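You operate a simulated robot arm through the tools that you are given. There is no shell and no other tool. Be economical: measure what you need, move in short steps, check, and stop when the job is done.

The job below is to be done with a simulated robot arm. You get a single attempt, and the scene is never put back.

JOB
Wipe off the grey smear; fill in the box of the blue clipboard's job with the marker it names.
Fine: use the eraser; eraser and marker go back; leave the other boxes empty. Set down upright: what you pick out. A coat counts when it lies all over at full strength: go over it till it gets no stronger. What is to be rubbed or washed off counts as gone when no trace of it is left.

The check looks at the end state, three seconds after you hand in, the way a careful person would. Anything else that was tipped, shoved, dropped, spilled or broken makes it a failure.

ROBOT AND FRAMES
A 6-joint arm with a two-finger gripper, on a carriage that runs on a rail from [-1.709, -0.578] to [0.508, 0.172] (x, y) and turns from -3.037 to 2.758 rad about z. Base frame: it is fixed where the carriage stands at the start and does not move with it; the origin is on the floor, on the carriage's upright axis, x ahead of it, y to its left, z up. Readings come in m, rad, newtons and seconds.
Its first joint turns from -2.897 to 2.897 rad. Places, roughly: bottom tick box [0.9, -0.5, 1.1]; grey smear [0.7, -0.6, 1.2]; middle tick box [0.9, -0.5, 1.2]; top tick box [0.9, -0.5, 1.2]. Payload 5 kg.
Tool frame: the origin (TCP) lies between the finger pads and is the grasp point; the fingertips stand 0.03 m ahead of it; z points along the fingers, y is the line along which they close. The gripper opens to 0.176 m. The gripper's body begins 0.153 m behind the TCP.
Orientation is that of the tool frame in the base frame, as a unit quaternion [w, x, y, z]. With the fingers straight down and closing along the base's y, the tool's x points along the base's -x, its y along +y and its z along -z.

CONTROLS
- The arm moves only by the tool drive_tool. Its argument "motion" is a list of rows, each a list of 7 numbers: the shift along the base's x, y, z in m, then the turn, a rotation vector about the base's x, y, z in rad, then the opening, from 0 (shut) to 1 (fully open). In form: [[dx, dy, dz, rx, ry, rz, jaw], ...]. A call has 1 to 20 rows; each row is the pose to reach, as a shift and turn from the pose commanded when the call began. Each row takes 0.2 s and may step no farther than 0.05 m and 0.15 rad from the row before; otherwise, or with a gripper value out of range, the whole call is refused. A pose out of reach is approached as far as the arm can. The call stops where the force on the tool passes 40 N (or 10 N more than at its start, if that is more) or the arm is blocked; 0.2 s more then pass. The fingers move at their own pace and stop on an object; they squeeze with about 21 N. The grip force told is the motor's: it shows also when the fingers shut on nothing. Time passes only in rows, and 0.2 s behind the last, so rows that repeat a pose let the fingers close. It gives the time, the measured TCP pose, the force on the tool (base axes), the opening and the grip force at its end, in the units of the frame above (readings bear some noise), with the torque about the TCP (base axes, N m) and any sound that the robot's microphone picked up.
- Cameras (640 x 400 px; columns grow to the right, rows downward): "scene" is now at [0.0512, 0.1518, 1.668]; the picture's right is [-0.63, -0.78, 0.00], its down [-0.34, 0.27, -0.90] and it looks along [0.70, -0.57, -0.43] (base axes); focal length 287 px, centre (320, 200). "wrist" rides on the gripper at [0.067, -0.009, -0.183] in the tool frame; the picture's right is [0.14, 0.99, 0.00], its down [-0.92, 0.13, -0.36] and it looks along [-0.36, 0.05, 0.93] (tool axes); focal length 251 px, centre (320, 200). There is no depth. A picture from a camera that has moved, and an enlarged one, comes with that camera's place and axes in the base frame and with its lens.
- capture(camera): a new picture of that camera. The clock stands still meanwhile.
- slide_trunk(by): slides the trunk up (or, below 0, down) by that many m; the arm and the scene camera ride with it, the base frame stays. It gives what a move gives, with no picture.
- drive_base(legs): drives the robot by 1 to 6 legs, each [ahead, left, turn to the left] in m, m and rad, along the robot's own axes; the way and the turn of a leg run together, so that a leg with both is an arc; at most 1.5 m and 3.142 rad a leg. The arm and the cameras ride along, it lands a little off, and it stops where it bumps. It keeps to its track: a leg is cut to what the track allows. It gives what a move gives.
- turn_head(pan, tilt): turns the head with the scene camera to pan (to the left, within 2.094 rad either way) and tilt (down, from -0.506 to 1.204), counted from straight ahead of the robot. It gives what a move gives.
- inspect(camera, box): a new picture of the part [left, top, right, bottom] of that camera's present view, enlarged. The clock stands still meanwhile.
- hand_in(): hands the job in; it is judged then, once.

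Go step by step. Nothing tells you exact positions but the pictures and the camera data: compare them with the known pose of the tool, close in by small moves and look again before you grip or let go. The budget is 120 turns and 98 pictures, counting those below and the enlarged ones. Unless the task says otherwise, let go and move clear before handing in, and close with one line.

The tools are called after "Emit:" by a JSON object that holds its "op" and its "data". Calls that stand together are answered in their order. drive_tool: Moves the arm, as the interface text tells. Its arguments: {"type":"object","properties":{"motion":{"type":"array"}},"required":["motion"]} The other tools are called the same way: slide_trunk (by) slides the trunk up or down; drive_base (legs) drives the base; turn_head (pan, tilt) turns the head that bears the scene camera; capture (camera) takes a picture; inspect (camera, box) takes an enlarged picture of a part of a camera's view; hand_in () hands the job in.

At the start:

```text
time: 0.0
tcp_pos: [0.7187, -0.3709, 1.3688]
ee_rot: [0.0, 0.0, 1.0, 0.0]
ft_force: [-0.2, -0.3, -0.2]
torque: [0.01, -0.02, -0.01]
grip_width: 0.1761
finger_force: 0.1
trunk travel left (down, up): [-0.2, 0.15]
robot x, y, heading: [0.0006, 0.0001, -0.002]
head pan, tilt: [-0.681, 0.449]
```

scene: 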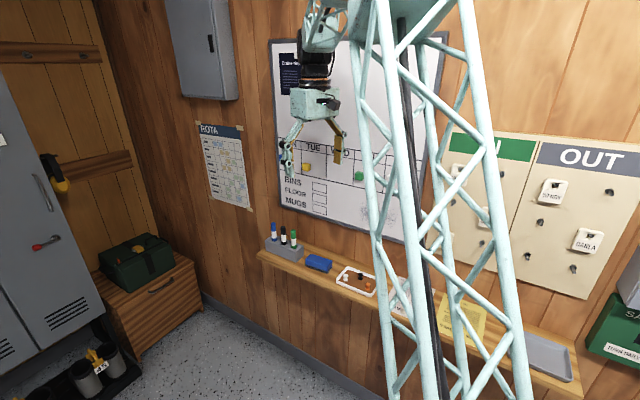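
wrist: 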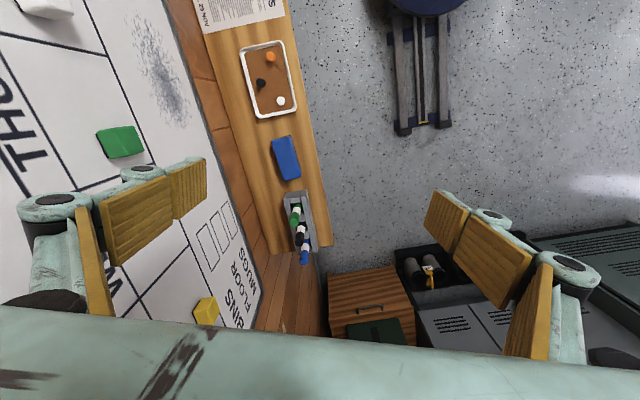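

I see a whiteboard with a grey smear, a shelf with markers and a blue eraser, and a rota on the wall. I'll enlarge the relevant parts.

Emit:
{"op": "inspect", "data": {"camera": "scene", "box": [250, 120, 410, 300]}}

Emit:
{"op": "inspect", "data": {"camera": "scene", "box": [190, 115, 260, 215]}}

Emit:
{"op": "inspect", "data": {"camera": "scene", "box": [340, 240, 580, 390]}}

Emit:
{"op": "inspect", "data": {"camera": "wrist", "box": [180, 0, 340, 270]}}

```text
2.22 times, centred on (330, 210) of scene
camera zoom: at [0.0512, 0.1518, 1.668], right [-0.63, -0.78, 0.0], down [-0.34, 0.27, -0.9], along [0.7, -0.57, -0.43], focal length 639 px, centre (298, 178)
```

zoom: 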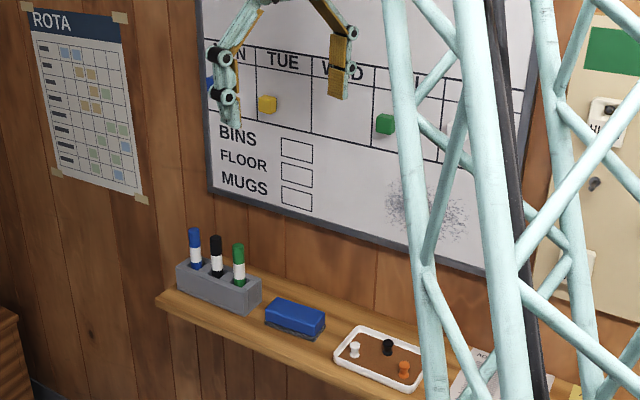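

```text
4.00 times, centred on (225, 165) of scene
camera zoom: at [0.0512, 0.1518, 1.668], right [-0.63, -0.78, 0.0], down [-0.34, 0.27, -0.9], along [0.7, -0.57, -0.43], focal length 1150 px, centre (700, 340)
```

zoom: 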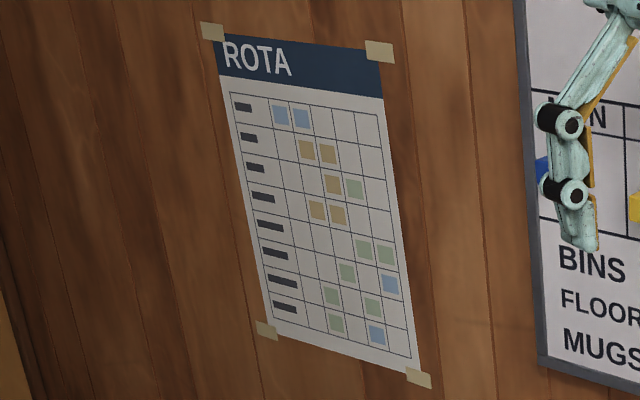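

```text
2.67 times, centred on (460, 315) of scene
camera zoom: at [0.0512, 0.1518, 1.668], right [-0.63, -0.78, 0.0], down [-0.34, 0.27, -0.9], along [0.7, -0.57, -0.43], focal length 766 px, centre (-53, -107)
```

zoom: 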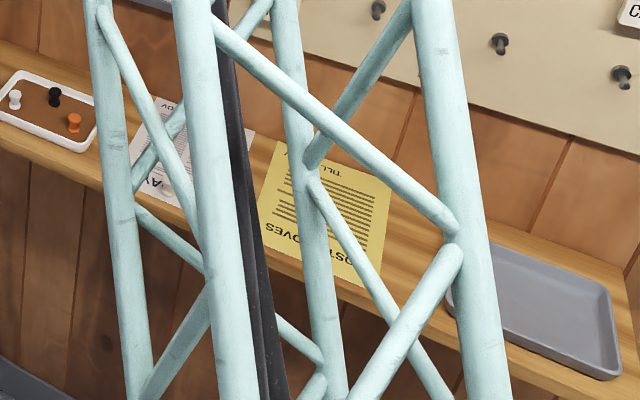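

```text
1.48 times, centred on (260, 135) of wrist
camera zoom: at [0.6518, -0.3787, 1.5503], right [-0.14, 0.99, 0.0], down [0.92, 0.13, 0.36], along [0.36, 0.05, -0.93], focal length 372 px, centre (409, 296)
```

zoom: 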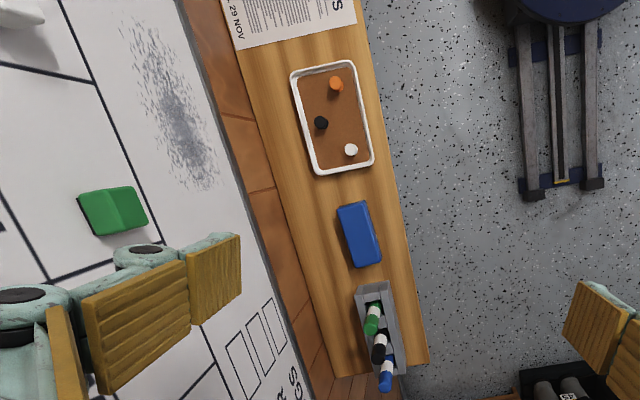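

The blue clipboard isn't in view yet, so I'll turn the head to search the room.

Emit:
{"op": "turn_head", "data": {"pan": -1.7, "tilt": 0.3}}

Emit:
{"op": "capture", "data": {"camera": "scene"}}

Emit:
{"op": "turn_head", "data": {"pan": 0.5, "tilt": 0.4}}

Emit:
{"op": "capture", "data": {"camera": "scene"}}

Emit:
{"op": "turn_head", "data": {"pan": 1.8, "tilt": 0.4}}

Emit:
{"op": "capture", "data": {"camera": "scene"}}

```text
time: 1.3
tcp_pos: [0.7204, -0.37, 1.3678]
ee_rot: [0.0, 0.001, 1.0, -0.001]
ft_force: [0.1, 0.5, 0.0]
torque: [-0.01, 0.04, 0.05]
grip_width: 0.1758
finger_force: 0.0
trunk travel left (down, up): [-0.2, 0.15]
robot x, y, heading: [0.0018, 0.0014, 0.001]
head pan, tilt: [-1.7, 0.3]
```

```text
91 pictures are left
camera scene: at [-0.0323, 0.1171, 1.6818], right [-0.99, 0.13, 0.0], down [0.04, 0.29, -0.96], along [-0.12, -0.95, -0.3], focal length 287 px, centre (320, 200)
```

scene: 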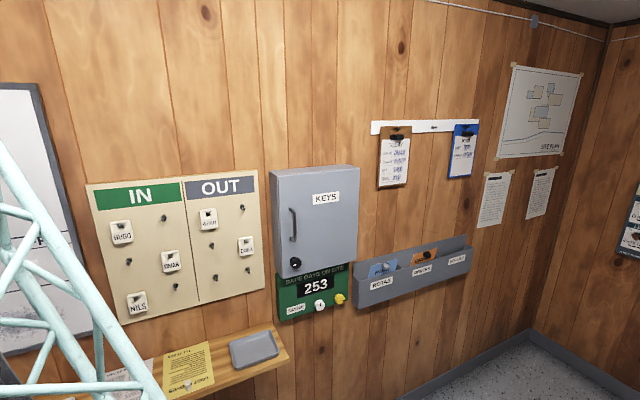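

```text
time: 3.4
tcp_pos: [0.7187, -0.3708, 1.368]
ee_rot: [0.0, 0.0, 1.0, 0.001]
ft_force: [-0.4, 0.7, 0.1]
torque: [0.01, 0.01, 0.03]
grip_width: 0.1762
finger_force: 0.0
trunk travel left (down, up): [-0.2, 0.15]
robot x, y, heading: [0.0009, -0.001, -0.0]
head pan, tilt: [0.499, 0.4]
```

```text
90 pictures are left
camera scene: at [0.0611, 0.254, 1.6725], right [0.48, -0.88, 0.0], down [-0.34, -0.19, -0.92], along [0.81, 0.44, -0.39], focal length 287 px, centre (320, 200)
```

scene: 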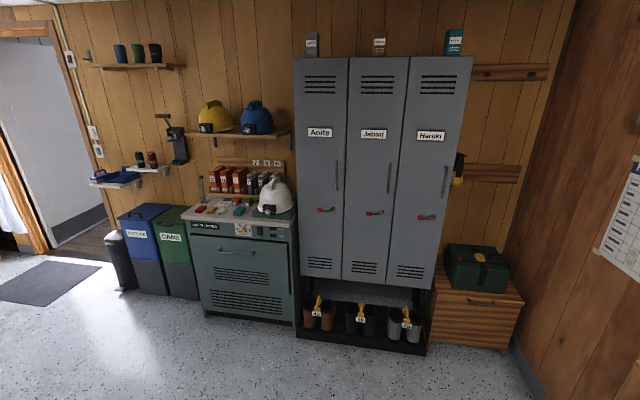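

```text
time: 4.8
tcp_pos: [0.7187, -0.3708, 1.3678]
ee_rot: [-0.001, 0.0, 1.0, 0.0]
ft_force: [0.4, 0.3, 0.2]
torque: [0.04, 0.02, -0.01]
grip_width: 0.1761
finger_force: 0.0
trunk travel left (down, up): [-0.2, 0.15]
robot x, y, heading: [0.001, -0.0022, -0.004]
head pan, tilt: [1.799, 0.4]
```

```text
89 pictures are left
camera scene: at [-0.0412, 0.2999, 1.6725], right [0.97, 0.23, 0.0], down [0.09, -0.38, -0.92], along [-0.21, 0.9, -0.39], focal length 287 px, centre (320, 200)
```

scene: 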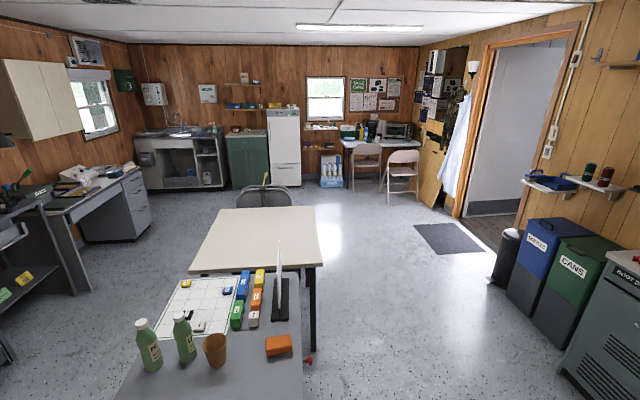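

The blue clipboard hangs on the wall beyond the key cabinet. I'll zoom in on it.

Emit:
{"op": "turn_head", "data": {"pan": -2.05, "tilt": 0.2}}

Emit:
{"op": "inspect", "data": {"camera": "scene", "box": [220, 100, 420, 225]}}

Emit:
{"op": "capture", "data": {"camera": "scene"}}

```text
time: 8.0
tcp_pos: [0.7196, -0.3694, 1.3677]
ee_rot: [0.001, 0.0, 1.0, 0.0]
ft_force: [0.2, -0.8, -0.3]
torque: [-0.01, 0.01, -0.01]
grip_width: 0.1761
finger_force: 0.1
trunk travel left (down, up): [-0.2, 0.15]
robot x, y, heading: [0.0007, 0.0014, -0.003]
head pan, tilt: [-2.051, 0.201]
```

```text
3.20 times, centred on (320, 162) of scene
camera zoom: at [-0.0633, 0.127, 1.6911], right [-0.89, 0.46, 0.0], down [0.09, 0.18, -0.98], along [-0.45, -0.87, -0.2], focal length 920 px, centre (320, 320)
```

zoom: 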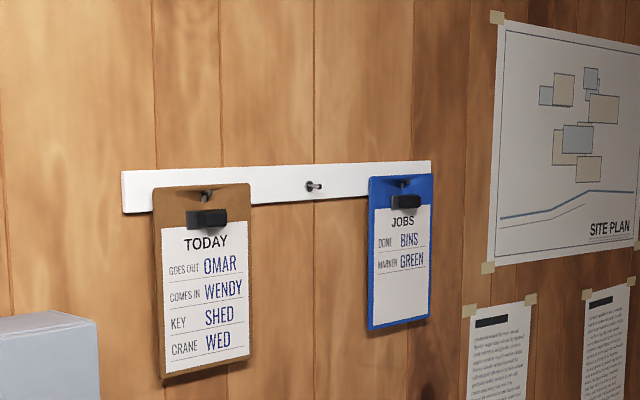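

```text
87 pictures are left
camera scene: at [-0.0633, 0.127, 1.6911], right [-0.89, 0.46, 0.0], down [0.09, 0.18, -0.98], along [-0.45, -0.87, -0.2], focal length 287 px, centre (320, 200)
```

scene: 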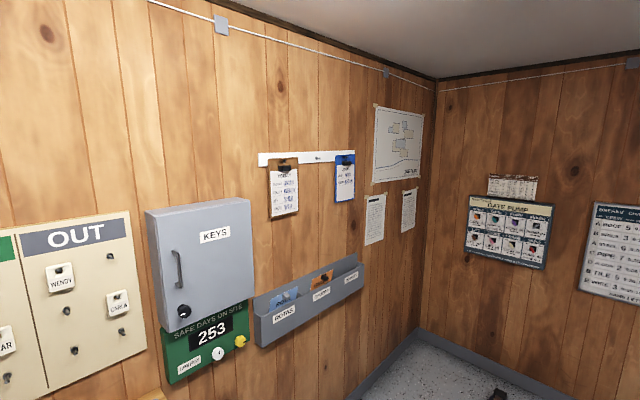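

The clipboard says BINS, GREEN, so I'll fill the top box with the green marker. I put the board plane at about 0.778 m from the rail, so I'll drive along the rail to bring everything into reach and then look closely.

Emit:
{"op": "drive_base", "data": {"legs": [[0.332, 0.112, 0]]}}

Emit:
{"op": "turn_head", "data": {"pan": -1.2, "tilt": 0.5}}

Emit:
{"op": "capture", "data": {"camera": "scene"}}

Emit:
{"op": "capture", "data": {"camera": "wrist"}}

```text
time: 10.2
tcp_pos: [1.0446, -0.2592, 1.3685]
ee_rot: [-0.001, -0.001, 1.0, 0.0]
ft_force: [-0.2, -0.4, -0.1]
torque: [-0.01, 0.01, -0.03]
grip_width: 0.1759
finger_force: 0.1
trunk travel left (down, up): [-0.2, 0.15]
robot x, y, heading: [0.3268, 0.1114, 0.003]
head pan, tilt: [-2.051, 0.201]
```

```text
time: 11.4
tcp_pos: [1.0463, -0.2589, 1.3686]
ee_rot: [0.0, -0.001, 1.0, 0.0]
ft_force: [-0.3, 0.8, 0.7]
torque: [0.0, 0.03, -0.03]
grip_width: 0.1759
finger_force: 0.0
trunk travel left (down, up): [-0.2, 0.15]
robot x, y, heading: [0.3259, 0.1114, 0.006]
head pan, tilt: [-1.201, 0.499]
```

```text
86 pictures are left
camera scene: at [0.3378, 0.235, 1.6634], right [-0.93, -0.36, 0.0], down [-0.17, 0.45, -0.88], along [0.32, -0.82, -0.48], focal length 287 px, centre (320, 200)
```

scene: 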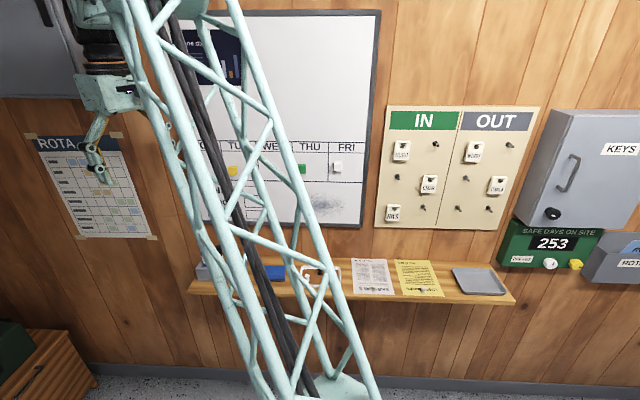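

```text
85 pictures are left
camera wrist: at [0.9782, -0.2671, 1.5502], right [-0.14, 0.99, 0.0], down [0.92, 0.13, 0.36], along [0.36, 0.05, -0.93], focal length 251 px, centre (320, 200)
```

wrist: 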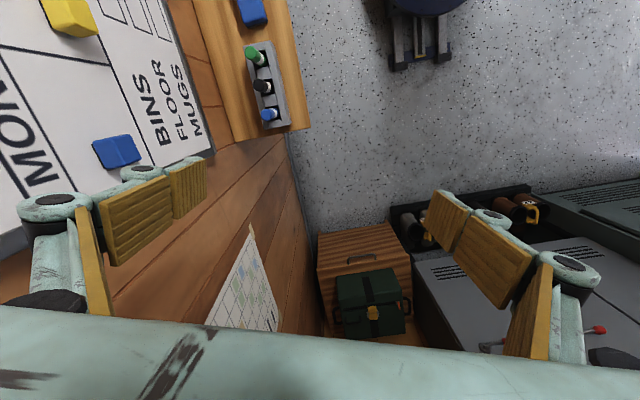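

I'll turn the gripper so its fingers close along the wall, with the camera on the room side, and bring it near the eraser.

Emit:
{"op": "drive_tool", "data": {"motion": [[-0.03, -0.013, 0, 0, 0, -0.138, 1], [-0.06, -0.025, 0, 0, 0, -0.277, 1], [-0.09, -0.038, -0.01, 0, 0, -0.415, 1], [-0.12, -0.05, -0.02, 0, 0, -0.553, 1], [-0.15, -0.063, -0.03, 0, 0, -0.692, 1], [-0.18, -0.076, -0.04, 0, 0, -0.83, 1], [-0.21, -0.088, -0.05, 0, 0, -0.968, 1], [-0.24, -0.1, -0.06, 0, 0, -1.107, 1], [-0.275, -0.114, -0.07, 0, 0, -1.245, 1], [-0.275, -0.114, -0.07, 0, 0, -1.245, 1]]}}

Emit:
{"op": "capture", "data": {"camera": "wrist"}}

Emit:
{"op": "capture", "data": {"camera": "scene"}}

```text
time: 13.6
tcp_pos: [0.7701, -0.3729, 1.297]
ee_rot: [0.0, 0.583, 0.813, -0.001]
ft_force: [0.4, -1.3, 0.4]
torque: [0.08, -0.11, -0.03]
grip_width: 0.1758
finger_force: 0.0
trunk travel left (down, up): [-0.2, 0.15]
robot x, y, heading: [0.3263, 0.1107, 0.001]
head pan, tilt: [-1.201, 0.499]
```

```text
84 pictures are left
camera wrist: at [0.7381, -0.312, 1.4794], right [0.89, 0.45, 0.0], down [0.42, -0.83, 0.36], along [0.16, -0.32, -0.93], focal length 251 px, centre (320, 200)
```

wrist: 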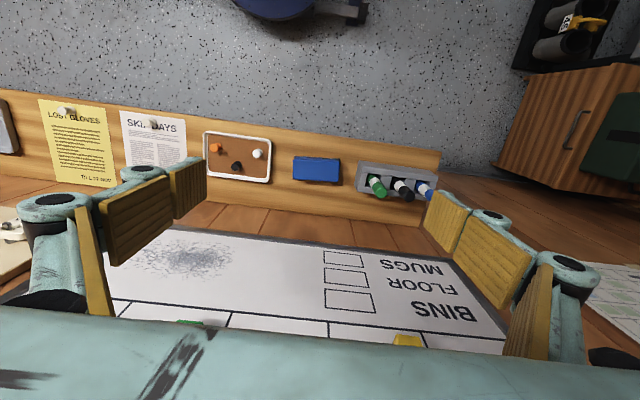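

```text
83 pictures are left
camera scene: at [0.3373, 0.2347, 1.6634], right [-0.93, -0.36, 0.0], down [-0.17, 0.45, -0.88], along [0.32, -0.82, -0.48], focal length 287 px, centre (320, 200)
```

scene: 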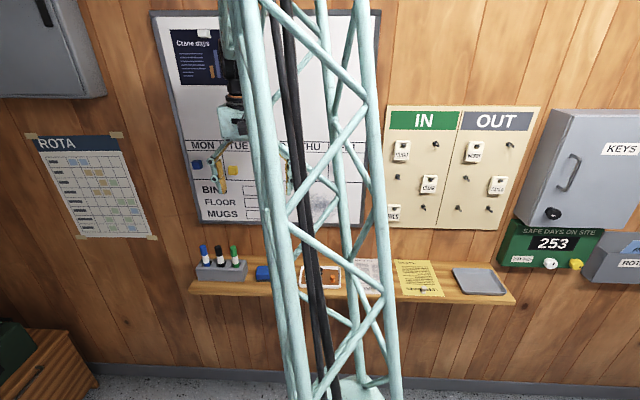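

I'll zoom in on the eraser and markers from both cameras.

Emit:
{"op": "inspect", "data": {"camera": "wrist", "box": [280, 130, 440, 230]}}

Emit:
{"op": "inspect", "data": {"camera": "scene", "box": [180, 210, 308, 300]}}

Emit:
{"op": "inspect", "data": {"camera": "wrist", "box": [100, 220, 500, 350]}}

```text
4.00 times, centred on (360, 180) of wrist
camera zoom: at [0.7381, -0.312, 1.4794], right [0.89, 0.45, 0.0], down [0.42, -0.83, 0.36], along [0.16, -0.32, -0.93], focal length 1006 px, centre (160, 280)
```

zoom: 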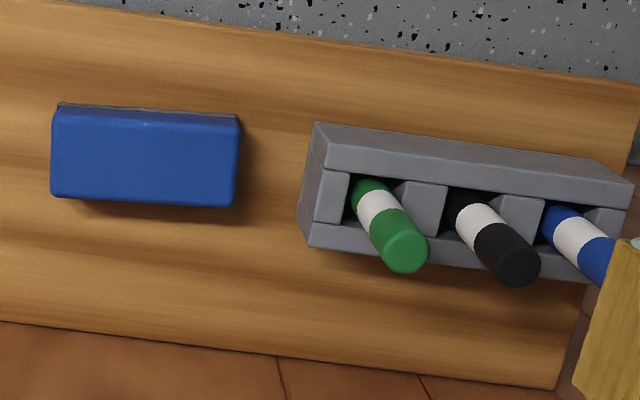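

```text
4.44 times, centred on (244, 255) of scene
camera zoom: at [0.3373, 0.2347, 1.6634], right [-0.93, -0.36, 0.0], down [-0.17, 0.45, -0.88], along [0.32, -0.82, -0.48], focal length 1277 px, centre (658, -44)
```

zoom: 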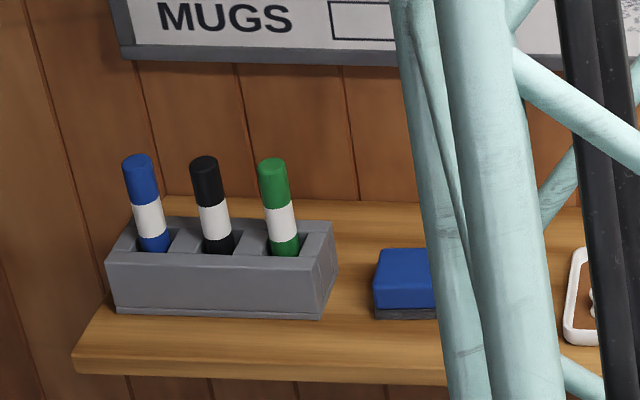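

```text
1.60 times, centred on (300, 285) of wrist
camera zoom: at [0.7381, -0.312, 1.4794], right [0.89, 0.45, 0.0], down [0.42, -0.83, 0.36], along [0.16, -0.32, -0.93], focal length 402 px, centre (352, 64)
```

zoom: 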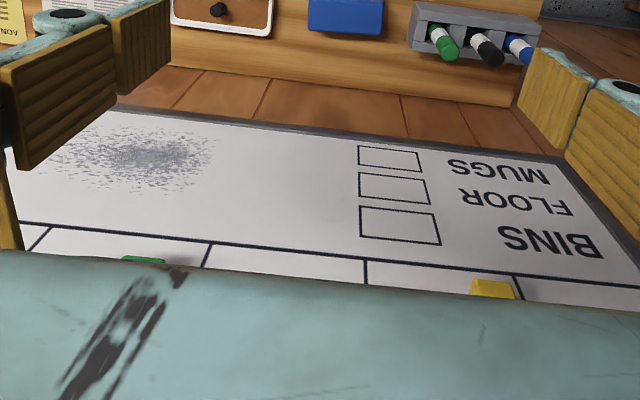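

The eraser is centred at about (0.792, -0.437), with its top near z 0.946 and the shelf near 0.905. I'll half close the fingers, line up above it and come down partway.

Emit:
{"op": "drive_tool", "data": {"motion": [[0.007, -0.02, 0, 0, 0, 0, 0.7], [0.0145, -0.043, -0.04, 0, 0, 0, 0.7], [0.0218, -0.0644, -0.08, 0, 0, 0, 0.7], [0.0218, -0.0644, -0.13, 0, 0, 0, 0.7], [0.0218, -0.0644, -0.18, 0, 0, 0, 0.7], [0.0218, -0.0644, -0.23, 0, 0, 0, 0.7], [0.0218, -0.0644, -0.27, 0, 0, 0, 0.7], [0.0218, -0.0644, -0.27, 0, 0, 0, 0.7]]}}

Emit:
{"op": "capture", "data": {"camera": "wrist"}}

Emit:
{"op": "capture", "data": {"camera": "scene"}}

```text
time: 15.4
tcp_pos: [0.7918, -0.4369, 1.0256]
ee_rot: [0.0, 0.582, 0.813, 0.0]
ft_force: [-0.2, -1.9, 0.4]
torque: [0.12, 0.06, 0.0]
grip_width: 0.1232
finger_force: 0.0
trunk travel left (down, up): [-0.2, 0.15]
robot x, y, heading: [0.3267, 0.1102, -0.002]
head pan, tilt: [-1.201, 0.499]
```

```text
79 pictures are left
camera wrist: at [0.7598, -0.3754, 1.2086], right [0.89, 0.45, 0.0], down [0.42, -0.83, 0.36], along [0.16, -0.32, -0.93], focal length 251 px, centre (320, 200)
```

wrist: 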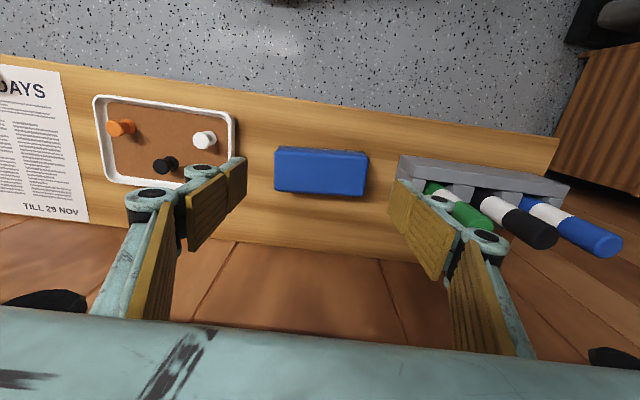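

```text
78 pictures are left
camera scene: at [0.3383, 0.2343, 1.6635], right [-0.93, -0.36, 0.0], down [-0.17, 0.45, -0.88], along [0.32, -0.82, -0.48], focal length 287 px, centre (320, 200)
```

scene: 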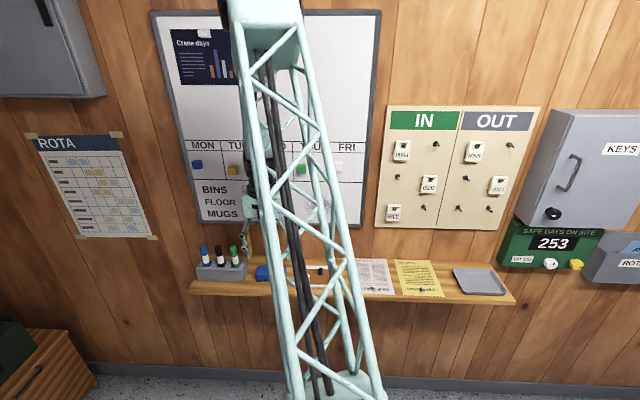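

The fingers straddle the eraser with clearance on both sides. I'll go down and grip it.

Emit:
{"op": "drive_tool", "data": {"motion": [[0, 0, -0.03, 0, 0, 0, 0.7], [0, 0, -0.06, 0, 0, 0, 0.7], [0, 0, -0.073, 0, 0, 0, 0.7], [0, 0, -0.073, 0, 0, 0, 0.7]]}}

Emit:
{"op": "capture", "data": {"camera": "wrist"}}

```text
time: 16.4
tcp_pos: [0.7912, -0.436, 0.9534]
ee_rot: [0.0, 0.582, 0.813, 0.0]
ft_force: [0.1, -0.2, 0.7]
torque: [-0.01, 0.04, 0.03]
grip_width: 0.1229
finger_force: 0.0
trunk travel left (down, up): [-0.2, 0.15]
robot x, y, heading: [0.3245, 0.1124, -0.002]
head pan, tilt: [-1.201, 0.499]
```

```text
77 pictures are left
camera wrist: at [0.7609, -0.3753, 1.1362], right [0.89, 0.45, 0.0], down [0.42, -0.83, 0.36], along [0.16, -0.32, -0.93], focal length 251 px, centre (320, 200)
```

wrist: 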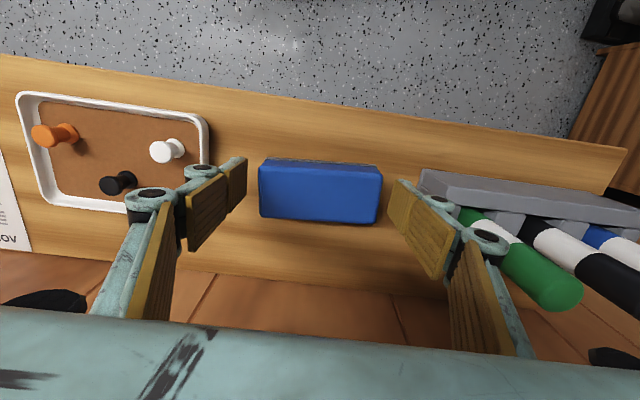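

Everything is aligned, so I'll close on the eraser and lift it a little.

Emit:
{"op": "drive_tool", "data": {"motion": [[0, 0, 0, 0, 0, 0, 0.5], [0, 0, 0, 0, 0, 0, 0.3], [0, 0, 0, 0, 0, 0, 0.3], [0, 0, 0, 0, 0, 0, 0.3], [0, 0, 0.02, 0, 0, 0, 0.3], [0, 0, 0.05, 0, 0, 0, 0.3], [0, 0, 0.05, 0, 0, 0, 0.3]]}}

Emit:
{"op": "capture", "data": {"camera": "wrist"}}

```text
time: 18.0
tcp_pos: [0.791, -0.4356, 1.0042]
ee_rot: [0.0, 0.582, 0.814, 0.0]
ft_force: [-0.1, 1.1, -0.2]
torque: [-0.15, -0.08, -0.03]
grip_width: 0.1057
finger_force: 21.4
trunk travel left (down, up): [-0.2, 0.15]
robot x, y, heading: [0.3284, 0.1106, -0.001]
head pan, tilt: [-1.201, 0.499]
```

```text
76 pictures are left
camera wrist: at [0.7596, -0.3745, 1.1873], right [0.89, 0.45, 0.0], down [0.42, -0.83, 0.36], along [0.16, -0.32, -0.93], focal length 251 px, centre (320, 200)
```

wrist: 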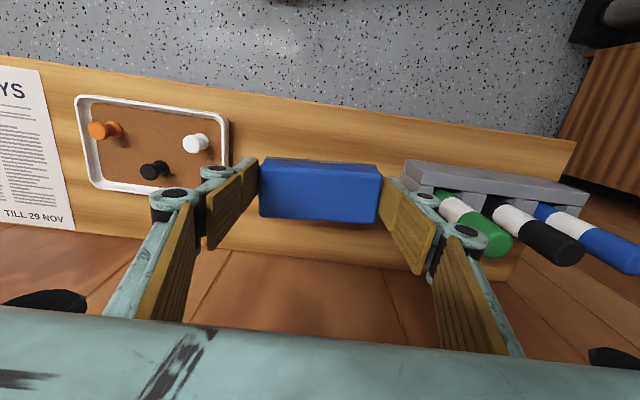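

The eraser is held; its resting place was TCP (0.791, -0.436, 0.953). I'll lift it, back off a little and turn the tool to face the wall.

Emit:
{"op": "drive_tool", "data": {"motion": [[0, 0, 0.05, 0, 0, 0, 0.3], [-0.005, 0.015, 0.09, 0, 0, 0, 0.3], [-0.0128, 0.0379, 0.12, 0, 0, 0, 0.3], [-0.0128, 0.0379, 0.15, -0.135, -0.046, 0, 0.3], [-0.0128, 0.0379, 0.15, -0.27, -0.0915, 0, 0.3], [-0.0128, 0.0379, 0.15, -0.406, -0.137, 0, 0.3], [-0.0128, 0.0379, 0.15, -0.541, -0.183, 0, 0.3], [-0.0128, 0.0379, 0.15, -0.676, -0.229, 0, 0.3], [-0.0128, 0.0379, 0.15, -0.812, -0.275, 0, 0.3], [-0.0128, 0.0379, 0.15, -0.947, -0.32, 0, 0.3], [-0.0128, 0.0379, 0.15, -1.082, -0.366, 0, 0.3], [-0.0128, 0.0379, 0.15, -1.218, -0.412, 0, 0.3], [-0.0128, 0.0379, 0.15, -1.353, -0.458, 0, 0.3], [-0.0128, 0.0379, 0.15, -1.488, -0.503, 0, 0.3], [-0.0128, 0.0379, 0.15, -1.488, -0.503, 0, 0.3]]}}

Emit:
{"op": "capture", "data": {"camera": "wrist"}}

Emit:
{"op": "capture", "data": {"camera": "scene"}}

```text
time: 21.2
tcp_pos: [0.8352, -0.4355, 1.2679]
ee_rot: [0.532, 0.388, 0.615, -0.434]
ft_force: [1.2, -2.4, -1.9]
torque: [-0.12, -0.04, -0.07]
grip_width: 0.1057
finger_force: 20.8
out of reach, approached as far as the arm can: row 10, 11, 12, 13, 14, 15
trunk travel left (down, up): [-0.2, 0.15]
robot x, y, heading: [0.328, 0.1142, 0.004]
head pan, tilt: [-1.201, 0.499]
```

```text
75 pictures are left
camera wrist: at [0.7595, -0.2626, 1.2125], right [0.91, 0.32, -0.26], down [0.13, 0.37, 0.92], along [0.39, -0.87, 0.3], focal length 251 px, centre (320, 200)
```

wrist: 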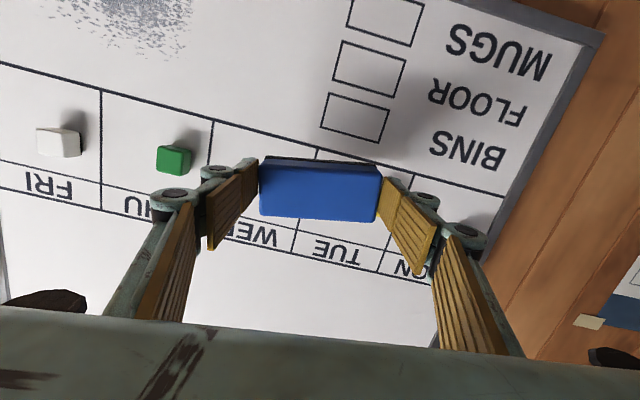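

```text
74 pictures are left
camera scene: at [0.3387, 0.2334, 1.6635], right [-0.93, -0.36, 0.0], down [-0.17, 0.45, -0.88], along [0.32, -0.82, -0.48], focal length 287 px, centre (320, 200)
```

scene: 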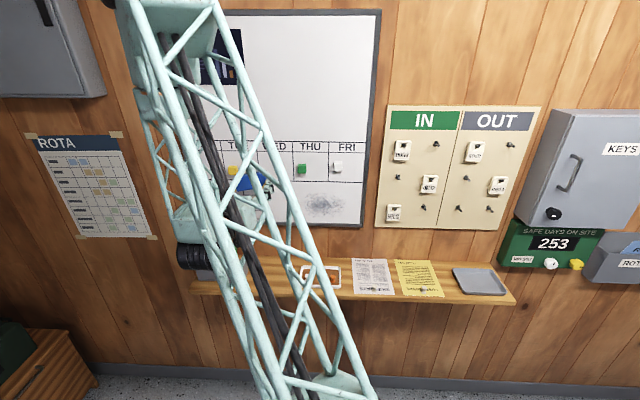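

That pose is too cramped this close in. I'll back away from the wall and undo part of the turn, then drive back along the rail for more room.

Emit:
{"op": "drive_tool", "data": {"motion": [[-0.01, 0.03, 0, 0, 0, 0, 0.3], [-0.02, 0.06, 0, 0.135, 0.046, 0, 0.3], [-0.032, 0.095, 0, 0.27, 0.0915, 0, 0.3], [-0.032, 0.095, 0, 0.406, 0.137, 0, 0.3], [-0.032, 0.095, 0, 0.541, 0.183, 0, 0.3], [-0.032, 0.095, 0, 0.676, 0.229, 0, 0.3], [-0.032, 0.095, 0, 0.676, 0.229, 0, 0.3]]}}

```text
time: 22.8
tcp_pos: [0.8022, -0.3389, 1.2676]
ee_rot: [0.301, 0.491, 0.78, -0.246]
ft_force: [-0.3, 0.8, -0.6]
torque: [0.06, -0.01, 0.02]
grip_width: 0.1061
finger_force: 21.2
out of reach, approached as far as the arm can: row 1, 2, 3, 4
trunk travel left (down, up): [-0.2, 0.15]
robot x, y, heading: [0.3247, 0.1127, 0.002]
head pan, tilt: [-1.201, 0.499]
```

Emit:
{"op": "drive_base", "data": {"legs": [[-0.426, -0.144, 0]]}}

Emit:
{"op": "turn_head", "data": {"pan": -0.9, "tilt": 0.5}}

Emit:
{"op": "capture", "data": {"camera": "scene"}}

```text
time: 25.5
tcp_pos: [0.3733, -0.486, 1.2672]
ee_rot: [0.299, 0.495, 0.777, -0.249]
ft_force: [0.1, 0.0, -1.1]
torque: [0.0, -0.01, 0.02]
grip_width: 0.1058
finger_force: 21.1
trunk travel left (down, up): [-0.2, 0.15]
robot x, y, heading: [-0.103, -0.0321, -0.008]
head pan, tilt: [-1.201, 0.499]
```

```text
time: 26.3
tcp_pos: [0.3733, -0.4865, 1.2678]
ee_rot: [0.3, 0.494, 0.778, -0.248]
ft_force: [0.3, -0.4, -1.3]
torque: [0.01, 0.0, 0.01]
grip_width: 0.1055
finger_force: 20.9
trunk travel left (down, up): [-0.2, 0.15]
robot x, y, heading: [-0.1023, -0.0351, -0.001]
head pan, tilt: [-0.901, 0.499]
```

```text
73 pictures are left
camera scene: at [-0.0639, 0.1041, 1.6634], right [-0.79, -0.62, 0.0], down [-0.3, 0.38, -0.88], along [0.54, -0.69, -0.48], focal length 287 px, centre (320, 200)
```

scene: 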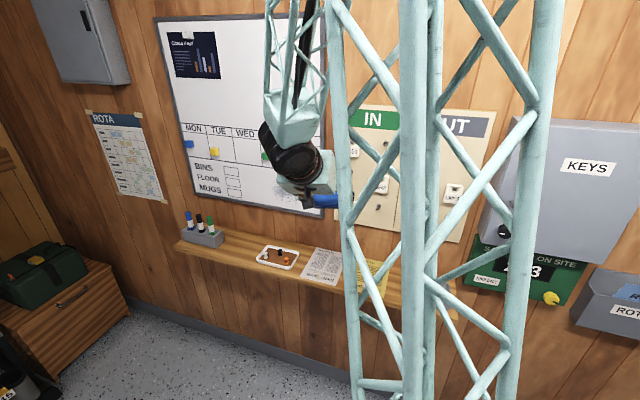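

I have more lateral room now. I'll reach forward to the smear while turning the tool until it's square to the wall.

Emit:
{"op": "drive_tool", "data": {"motion": [[0.0388, 0.0062, -0.0197, -0.116, -0.059, -0.006, 0.3], [0.0777, 0.0123, -0.0393, -0.232, -0.118, -0.012, 0.3], [0.1165, 0.0185, -0.059, -0.3475, -0.177, -0.018, 0.3], [0.1553, 0.0247, -0.0787, -0.463, -0.236, -0.024, 0.3], [0.1942, 0.0308, -0.0983, -0.579, -0.295, -0.03, 0.3], [0.233, 0.037, -0.118, -0.695, -0.354, -0.036, 0.3], [0.233, 0.037, -0.118, -0.695, -0.354, -0.036, 0.3]]}}

Emit:
{"op": "capture", "data": {"camera": "wrist"}}

Emit:
{"op": "capture", "data": {"camera": "scene"}}

```text
time: 27.9
tcp_pos: [0.6386, -0.4537, 1.1694]
ee_rot: [0.564, 0.41, 0.58, -0.421]
ft_force: [1.5, 0.8, -1.5]
torque: [-0.29, -0.09, -0.26]
grip_width: 0.1054
finger_force: 20.9
out of reach, approached as far as the arm can: row 5, 6, 7
trunk travel left (down, up): [-0.2, 0.15]
robot x, y, heading: [-0.0991, -0.0336, -0.003]
head pan, tilt: [-0.901, 0.499]
```

```text
72 pictures are left
camera wrist: at [0.5696, -0.2814, 1.1043], right [0.94, 0.31, -0.16], down [0.04, 0.38, 0.92], along [0.35, -0.87, 0.35], focal length 251 px, centre (320, 200)
```

wrist: 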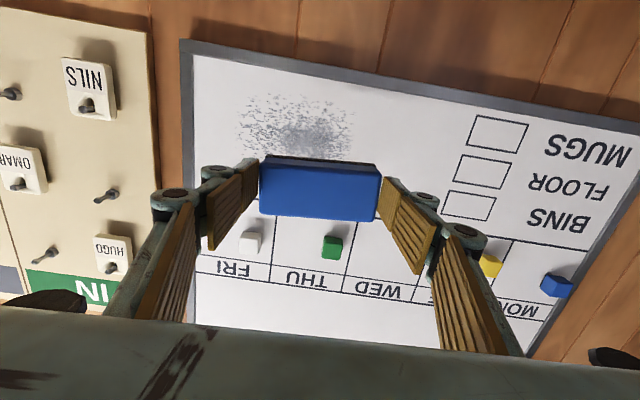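

```text
71 pictures are left
camera scene: at [-0.0619, 0.1038, 1.6634], right [-0.79, -0.62, 0.0], down [-0.3, 0.38, -0.88], along [0.54, -0.69, -0.48], focal length 287 px, centre (320, 200)
```

scene: 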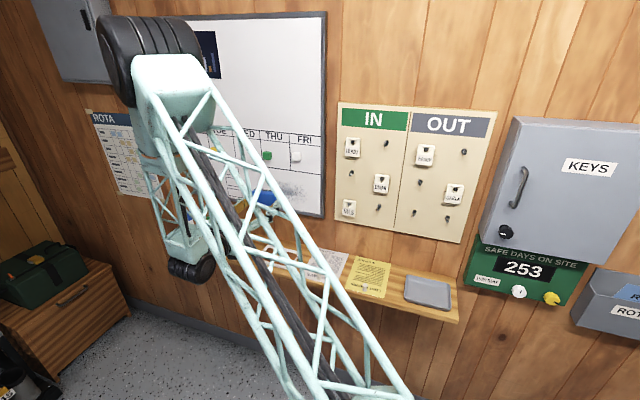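

The orientation is right, but the arm is at its inner limit. I'll drive back another 0.15 m and reach again.

Emit:
{"op": "drive_base", "data": {"legs": [[-0.142, -0.048, 0]]}}

```text
time: 29.3
tcp_pos: [0.492, -0.5032, 1.1713]
ee_rot: [0.564, 0.411, 0.579, -0.421]
ft_force: [0.6, 0.0, -0.8]
torque: [0.02, -0.01, -0.02]
grip_width: 0.1054
finger_force: 21.2
trunk travel left (down, up): [-0.2, 0.15]
robot x, y, heading: [-0.2436, -0.0809, -0.003]
head pan, tilt: [-0.901, 0.499]
```

Emit:
{"op": "drive_tool", "data": {"motion": [[0.04, 0.018, -0.007, 0, -0.01, 0.005, 0.3], [0.08, 0.036, -0.014, -0.001, -0.02, 0.01, 0.3], [0.114, 0.0537, -0.0213, -0.001, -0.025, 0.012, 0.3], [0.114, 0.0537, -0.0213, -0.001, -0.025, 0.012, 0.3]]}}

Emit:
{"op": "capture", "data": {"camera": "wrist"}}

Emit:
{"op": "capture", "data": {"camera": "scene"}}

```text
time: 30.3
tcp_pos: [0.6075, -0.4487, 1.1499]
ee_rot: [0.574, 0.411, 0.575, -0.412]
ft_force: [0.2, 1.0, -0.8]
torque: [-0.08, -0.02, -0.12]
grip_width: 0.1055
finger_force: 21.2
trunk travel left (down, up): [-0.2, 0.15]
robot x, y, heading: [-0.2396, -0.0844, -0.008]
head pan, tilt: [-0.901, 0.499]
```

```text
70 pictures are left
camera wrist: at [0.5401, -0.2771, 1.0825], right [0.94, 0.32, -0.14], down [0.01, 0.38, 0.92], along [0.35, -0.87, 0.36], focal length 251 px, centre (320, 200)
```

wrist: 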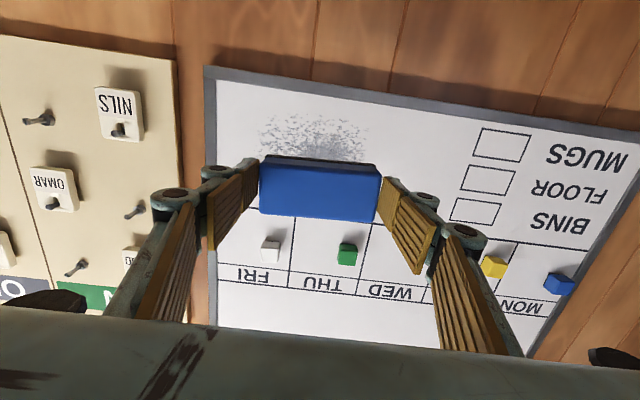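

```text
69 pictures are left
camera scene: at [-0.2063, 0.056, 1.6633], right [-0.79, -0.62, 0.0], down [-0.3, 0.38, -0.88], along [0.54, -0.69, -0.48], focal length 287 px, centre (320, 200)
```

scene: 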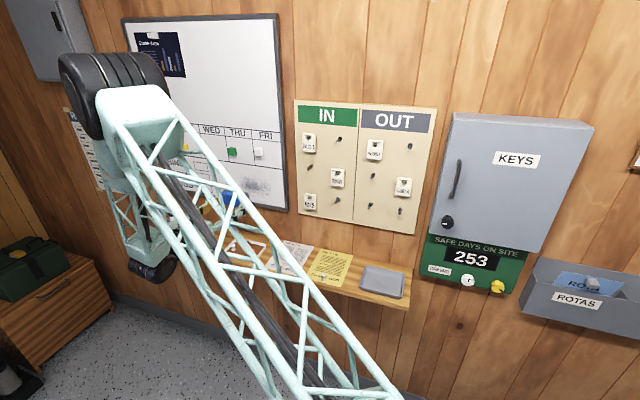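

The tool is now square to the wall. I'll move to the lower right part of the smear and bring the felt to the board gently.

Emit:
{"op": "drive_tool", "data": {"motion": [[-0.019, -0.0065, -0.02, 0, 0, 0, 0.3], [-0.038, -0.013, -0.04, 0, 0, 0, 0.3], [-0.025, -0.051, -0.04, 0, 0, 0, 0.3], [-0.012, -0.089, -0.04, 0, 0, 0, 0.3], [-0.0065, -0.1057, -0.04, 0, 0, 0, 0.3], [-0.0052, -0.1095, -0.04, 0, 0, 0, 0.3], [-0.0052, -0.1095, -0.04, 0, 0, 0, 0.3]]}}

Emit:
{"op": "capture", "data": {"camera": "wrist"}}

```text
time: 31.9
tcp_pos: [0.6016, -0.5588, 1.1118]
ee_rot: [0.573, 0.413, 0.575, -0.413]
ft_force: [0.3, -0.5, -0.6]
torque: [0.01, 0.01, -0.01]
grip_width: 0.1052
finger_force: 20.4
trunk travel left (down, up): [-0.2, 0.15]
robot x, y, heading: [-0.2437, -0.0819, -0.006]
head pan, tilt: [-0.901, 0.499]
```

```text
68 pictures are left
camera wrist: at [0.5334, -0.3872, 1.0437], right [0.94, 0.32, -0.14], down [0.01, 0.38, 0.92], along [0.35, -0.87, 0.36], focal length 251 px, centre (320, 200)
```

wrist: 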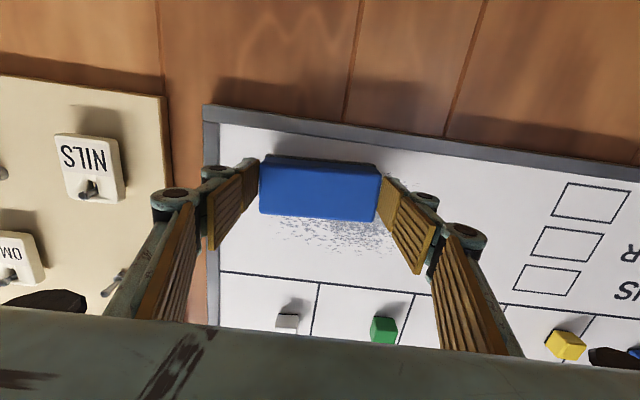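

Emit:
{"op": "drive_tool", "data": {"motion": [[0.0013, -0.0038, 0, 0, 0, 0, 0.3], [0.0026, -0.0076, 0, 0, 0, 0, 0.3], [0.0032, -0.0095, 0, 0, 0, 0, 0.3], [0.0032, -0.0095, 0, 0, 0, 0, 0.3]]}}

```text
time: 32.9
tcp_pos: [0.6049, -0.5674, 1.1102]
ee_rot: [0.575, 0.411, 0.575, -0.412]
ft_force: [-5.0, 17.5, -0.4]
torque: [-0.03, 0.24, 0.02]
grip_width: 0.1045
finger_force: 21.4
trunk travel left (down, up): [-0.2, 0.15]
robot x, y, heading: [-0.2418, -0.0837, -0.003]
head pan, tilt: [-0.901, 0.499]
```

The felt is in contact at about 18 N. I'll wipe the lower band back and forth.

Emit:
{"op": "drive_tool", "data": {"motion": [[-0.014, -0.005, 0, 0, 0, 0, 0.3], [0.0095, 0.0032, 0, 0, 0, 0, 0.3], [0.038, 0.0128, 0, 0, 0, 0, 0.3], [0.066, 0.0224, 0, 0, 0, 0, 0.3], [0.09, 0.0304, 0, 0, 0, 0, 0.3], [0.066, 0.0224, 0, 0, 0, 0, 0.3], [0.038, 0.0128, 0, 0, 0, 0, 0.3], [0.0095, 0.0032, 0, 0, 0, 0, 0.3], [-0.014, -0.005, 0, 0, 0, 0, 0.3], [-0.014, -0.005, 0, 0, 0, 0, 0.3]]}}

Emit:
{"op": "capture", "data": {"camera": "wrist"}}

```text
time: 35.1
tcp_pos: [0.5916, -0.5713, 1.1103]
ee_rot: [0.574, 0.412, 0.575, -0.412]
ft_force: [-0.3, -0.5, -0.7]
torque: [0.04, 0.01, 0.05]
grip_width: 0.104
finger_force: 21.5
trunk travel left (down, up): [-0.2, 0.15]
robot x, y, heading: [-0.2445, -0.0822, -0.005]
head pan, tilt: [-0.901, 0.499]
```

```text
67 pictures are left
camera wrist: at [0.5234, -0.3995, 1.0434], right [0.94, 0.32, -0.14], down [0.01, 0.38, 0.92], along [0.35, -0.87, 0.36], focal length 251 px, centre (320, 200)
```

wrist: 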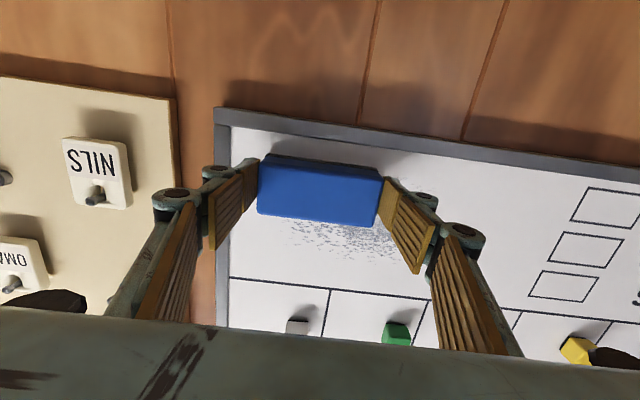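

The contact force has faded. I'll press about 3 mm more and wipe across, reading the force at the far end.

Emit:
{"op": "drive_tool", "data": {"motion": [[0.001, -0.0028, 0, 0, 0, 0, 0.3], [0.0239, 0.0052, 0, 0, 0, 0, 0.3], [0.0529, 0.0148, 0, 0, 0, 0, 0.3], [0.0799, 0.0244, 0, 0, 0, 0, 0.3], [0.1049, 0.0322, 0, 0, 0, 0, 0.3], [0.1049, 0.0322, 0, 0, 0, 0, 0.3]]}}

Emit:
{"op": "capture", "data": {"camera": "wrist"}}

```text
time: 36.5
tcp_pos: [0.6964, -0.5387, 1.1109]
ee_rot: [0.573, 0.413, 0.575, -0.413]
ft_force: [-2.5, 9.3, -2.1]
torque: [0.1, 0.06, -0.14]
grip_width: 0.1042
finger_force: 20.7
trunk travel left (down, up): [-0.2, 0.15]
robot x, y, heading: [-0.245, -0.0828, -0.004]
head pan, tilt: [-0.901, 0.499]
```

```text
66 pictures are left
camera wrist: at [0.6274, -0.3673, 1.0438], right [0.94, 0.32, -0.14], down [0.01, 0.38, 0.92], along [0.35, -0.87, 0.36], focal length 251 px, centre (320, 200)
```

wrist: 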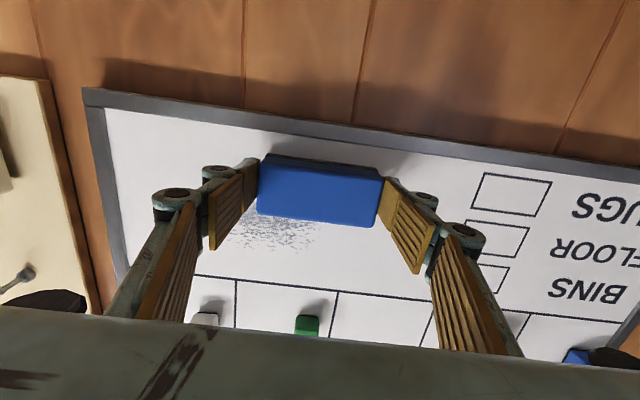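

The lower band is clean. I'll move up and wipe the middle and upper bands.

Emit:
{"op": "drive_tool", "data": {"motion": [[0.0003, -0.0009, 0.018, 0, 0, 0, 0.3], [0.0003, -0.0009, 0.035, 0, 0, 0, 0.3], [-0.0262, -0.0099, 0.035, 0, 0, 0, 0.3], [-0.0527, -0.0189, 0.035, 0, 0, 0, 0.3], [-0.0792, -0.0279, 0.035, 0, 0, 0, 0.3], [-0.1057, -0.0369, 0.035, 0, 0, 0, 0.3], [-0.1057, -0.0369, 0.052, 0, 0, 0, 0.3], [-0.1057, -0.0369, 0.07, 0, 0, 0, 0.3], [-0.0787, -0.0288, 0.07, 0, 0, 0, 0.3], [-0.0522, -0.0198, 0.07, 0, 0, 0, 0.3], [-0.0257, -0.0108, 0.07, 0, 0, 0, 0.3], [0.0008, -0.0018, 0.07, 0, 0, 0, 0.3], [0.0008, -0.0018, 0.07, 0, 0, 0, 0.3]]}}

Emit:
{"op": "capture", "data": {"camera": "wrist"}}

```text
time: 39.3
tcp_pos: [0.6953, -0.5431, 1.1789]
ee_rot: [0.573, 0.412, 0.575, -0.413]
ft_force: [1.5, 0.0, -0.7]
torque: [-0.02, -0.03, -0.04]
grip_width: 0.1044
finger_force: 21.0
trunk travel left (down, up): [-0.2, 0.15]
robot x, y, heading: [-0.2455, -0.0819, -0.006]
head pan, tilt: [-0.901, 0.499]
```

```text
65 pictures are left
camera wrist: at [0.6276, -0.3712, 1.1112], right [0.94, 0.32, -0.14], down [0.01, 0.38, 0.92], along [0.35, -0.87, 0.36], focal length 251 px, centre (320, 200)
```

wrist: 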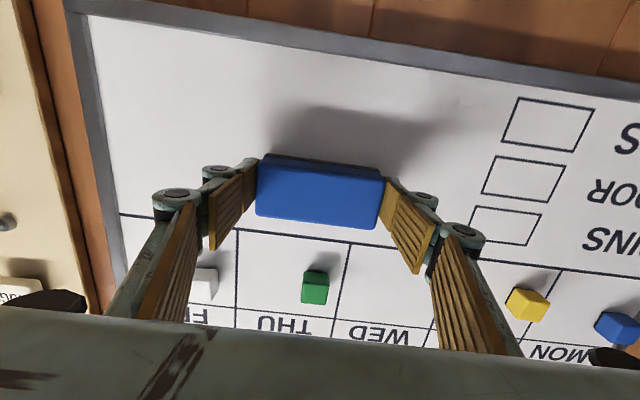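

The smear looks gone. I'll back away and inspect for traces.

Emit:
{"op": "drive_tool", "data": {"motion": [[-0.012, 0.035, 0, 0, 0, 0, 0.3], [-0.024, 0.07, 0, 0, 0, 0, 0.3], [-0.0353, 0.104, 0.02, 0, 0, 0, 0.3], [-0.0353, 0.104, 0.06, 0, 0, 0, 0.3], [-0.0353, 0.104, 0.06, 0, 0, 0, 0.3]]}}

Emit:
{"op": "inspect", "data": {"camera": "wrist", "box": [120, 40, 440, 240]}}

Emit:
{"op": "inspect", "data": {"camera": "scene", "box": [190, 120, 300, 220]}}

```text
time: 40.5
tcp_pos: [0.6593, -0.4402, 1.2388]
ee_rot: [0.574, 0.412, 0.576, -0.412]
ft_force: [-0.8, 0.0, 0.3]
torque: [0.15, 0.02, 0.14]
grip_width: 0.1039
finger_force: 21.0
trunk travel left (down, up): [-0.2, 0.15]
robot x, y, heading: [-0.2415, -0.0835, 0.002]
head pan, tilt: [-0.901, 0.499]
```

```text
2.00 times, centred on (280, 140) of wrist
camera zoom: at [0.5908, -0.2678, 1.1723], right [0.94, 0.32, -0.14], down [0.01, 0.38, 0.92], along [0.35, -0.87, 0.36], focal length 503 px, centre (400, 320)
```

zoom: 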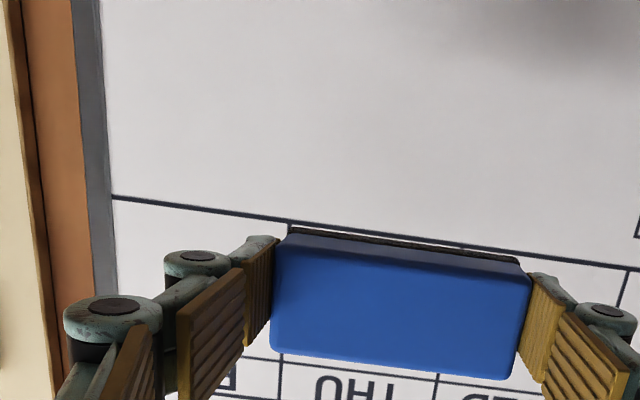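

```text
4.00 times, centred on (245, 170) of scene
camera zoom: at [-0.2075, 0.0558, 1.6633], right [-0.79, -0.62, 0.0], down [-0.3, 0.38, -0.88], along [0.54, -0.69, -0.48], focal length 1150 px, centre (620, 320)
```

zoom: 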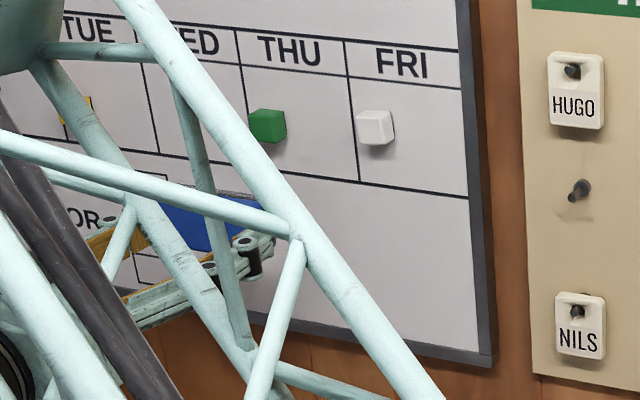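

The board is clean. I'll turn the tool back down and drive forward to return the eraser.

Emit:
{"op": "drive_tool", "data": {"motion": [[-0.01, 0.03, 0, 0.135, 0.046, 0, 0.3], [-0.01, 0.03, 0, 0.27, 0.0915, 0, 0.3], [-0.01, 0.03, 0, 0.406, 0.137, 0, 0.3], [-0.01, 0.03, 0, 0.541, 0.183, 0, 0.3], [-0.01, 0.03, 0, 0.676, 0.229, 0, 0.3], [-0.01, 0.03, 0, 0.812, 0.275, 0, 0.3], [-0.01, 0.03, 0, 0.947, 0.32, 0, 0.3], [-0.01, 0.03, 0, 1.082, 0.366, 0, 0.3], [-0.01, 0.03, 0, 1.218, 0.412, 0, 0.3], [-0.01, 0.03, 0, 1.353, 0.458, 0, 0.3], [-0.01, 0.03, 0, 1.488, 0.503, 0, 0.3], [-0.01, 0.03, 0, 1.488, 0.503, 0, 0.3]]}}

Emit:
{"op": "drive_base", "data": {"legs": [[0.426, 0.144, 0]]}}

```text
time: 43.1
tcp_pos: [0.6512, -0.4098, 1.239]
ee_rot: [-0.002, 0.583, 0.813, 0.001]
ft_force: [0.7, -1.7, -2.0]
torque: [0.21, 0.03, 0.0]
grip_width: 0.104
finger_force: 20.4
trunk travel left (down, up): [-0.2, 0.15]
robot x, y, heading: [-0.2444, -0.08, -0.002]
head pan, tilt: [-0.901, 0.499]
```

```text
time: 45.8
tcp_pos: [1.0803, -0.2646, 1.2406]
ee_rot: [0.0, 0.583, 0.813, 0.0]
ft_force: [-0.9, -0.6, -0.7]
torque: [-0.01, 0.02, 0.01]
grip_width: 0.1042
finger_force: 21.2
trunk travel left (down, up): [-0.2, 0.15]
robot x, y, heading: [0.1857, 0.0633, -0.007]
head pan, tilt: [-0.901, 0.499]
```

Emit:
{"op": "drive_tool", "data": {"motion": [[-0.036, -0.0214, 0, 0, 0, 0, 0.3], [-0.072, -0.0428, 0, 0, 0, 0, 0.3], [-0.108, -0.064, 0, 0, 0, 0, 0.3], [-0.144, -0.085, 0, 0, 0, 0, 0.3], [-0.18, -0.107, 0, 0, 0, 0, 0.3], [-0.217, -0.128, 0, 0, 0, 0, 0.3], [-0.253, -0.15, 0, 0, 0, 0, 0.3], [-0.2893, -0.1714, 0, 0, 0, 0, 0.3], [-0.2893, -0.1714, -0.05, 0, 0, 0, 0.3], [-0.2893, -0.1714, -0.1, 0, 0, 0, 0.3], [-0.2893, -0.1714, -0.15, 0, 0, 0, 0.3], [-0.2893, -0.1714, -0.2, 0, 0, 0, 0.3], [-0.2893, -0.1714, -0.25, 0, 0, 0, 0.3], [-0.2893, -0.1714, -0.27, 0, 0, 0, 0.3], [-0.2893, -0.1714, -0.27, 0, 0, 0, 0.3]]}}

Emit:
{"op": "capture", "data": {"camera": "wrist"}}

```text
time: 49.0
tcp_pos: [0.7932, -0.4376, 0.9698]
ee_rot: [0.0, 0.582, 0.813, 0.001]
ft_force: [-0.3, 0.1, -1.4]
torque: [0.02, 0.02, 0.03]
grip_width: 0.104
finger_force: 21.4
trunk travel left (down, up): [-0.2, 0.15]
robot x, y, heading: [0.1861, 0.0625, -0.009]
head pan, tilt: [-0.901, 0.499]
```

```text
62 pictures are left
camera wrist: at [0.7614, -0.3764, 1.1534], right [0.89, 0.45, 0.0], down [0.42, -0.83, 0.36], along [0.16, -0.32, -0.93], focal length 251 px, centre (320, 200)
```

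wrist: 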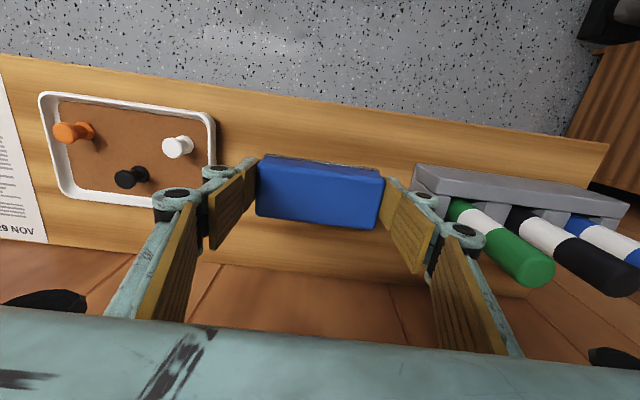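

I'm right above the original spot, so I'll lower gently until it touches.

Emit:
{"op": "drive_tool", "data": {"motion": [[-0.001, 0.001, -0.006, 0, 0, 0, 0.3], [-0.002, 0.0015, -0.012, 0, 0, 0, 0.3], [-0.002, 0.0015, -0.017, 0, 0, 0, 0.3], [-0.002, 0.0015, -0.019, 0, 0, 0, 0.3], [-0.002, 0.0015, -0.019, 0, 0, 0, 0.3]]}}

```text
time: 50.2
tcp_pos: [0.79, -0.4359, 0.952]
ee_rot: [-0.001, 0.583, 0.813, 0.0]
ft_force: [-0.4, -0.2, -0.5]
torque: [0.01, 0.0, -0.02]
grip_width: 0.1041
finger_force: 21.4
trunk travel left (down, up): [-0.2, 0.15]
robot x, y, heading: [0.1847, 0.0637, -0.009]
head pan, tilt: [-0.901, 0.499]
```

Emit:
{"op": "drive_tool", "data": {"motion": [[0, 0, -0.002, 0, 0, 0, 0.3], [0, 0, -0.004, 0, 0, 0, 0.3], [0, 0, -0.004, 0, 0, 0, 0.3]]}}

```text
time: 51.0
tcp_pos: [0.7891, -0.4355, 0.9466]
ee_rot: [-0.001, 0.582, 0.813, 0.0]
ft_force: [0.1, -0.1, -0.2]
torque: [0.01, 0.01, -0.01]
grip_width: 0.1041
finger_force: 21.3
trunk travel left (down, up): [-0.2, 0.15]
robot x, y, heading: [0.1862, 0.0616, -0.011]
head pan, tilt: [-0.901, 0.499]
```

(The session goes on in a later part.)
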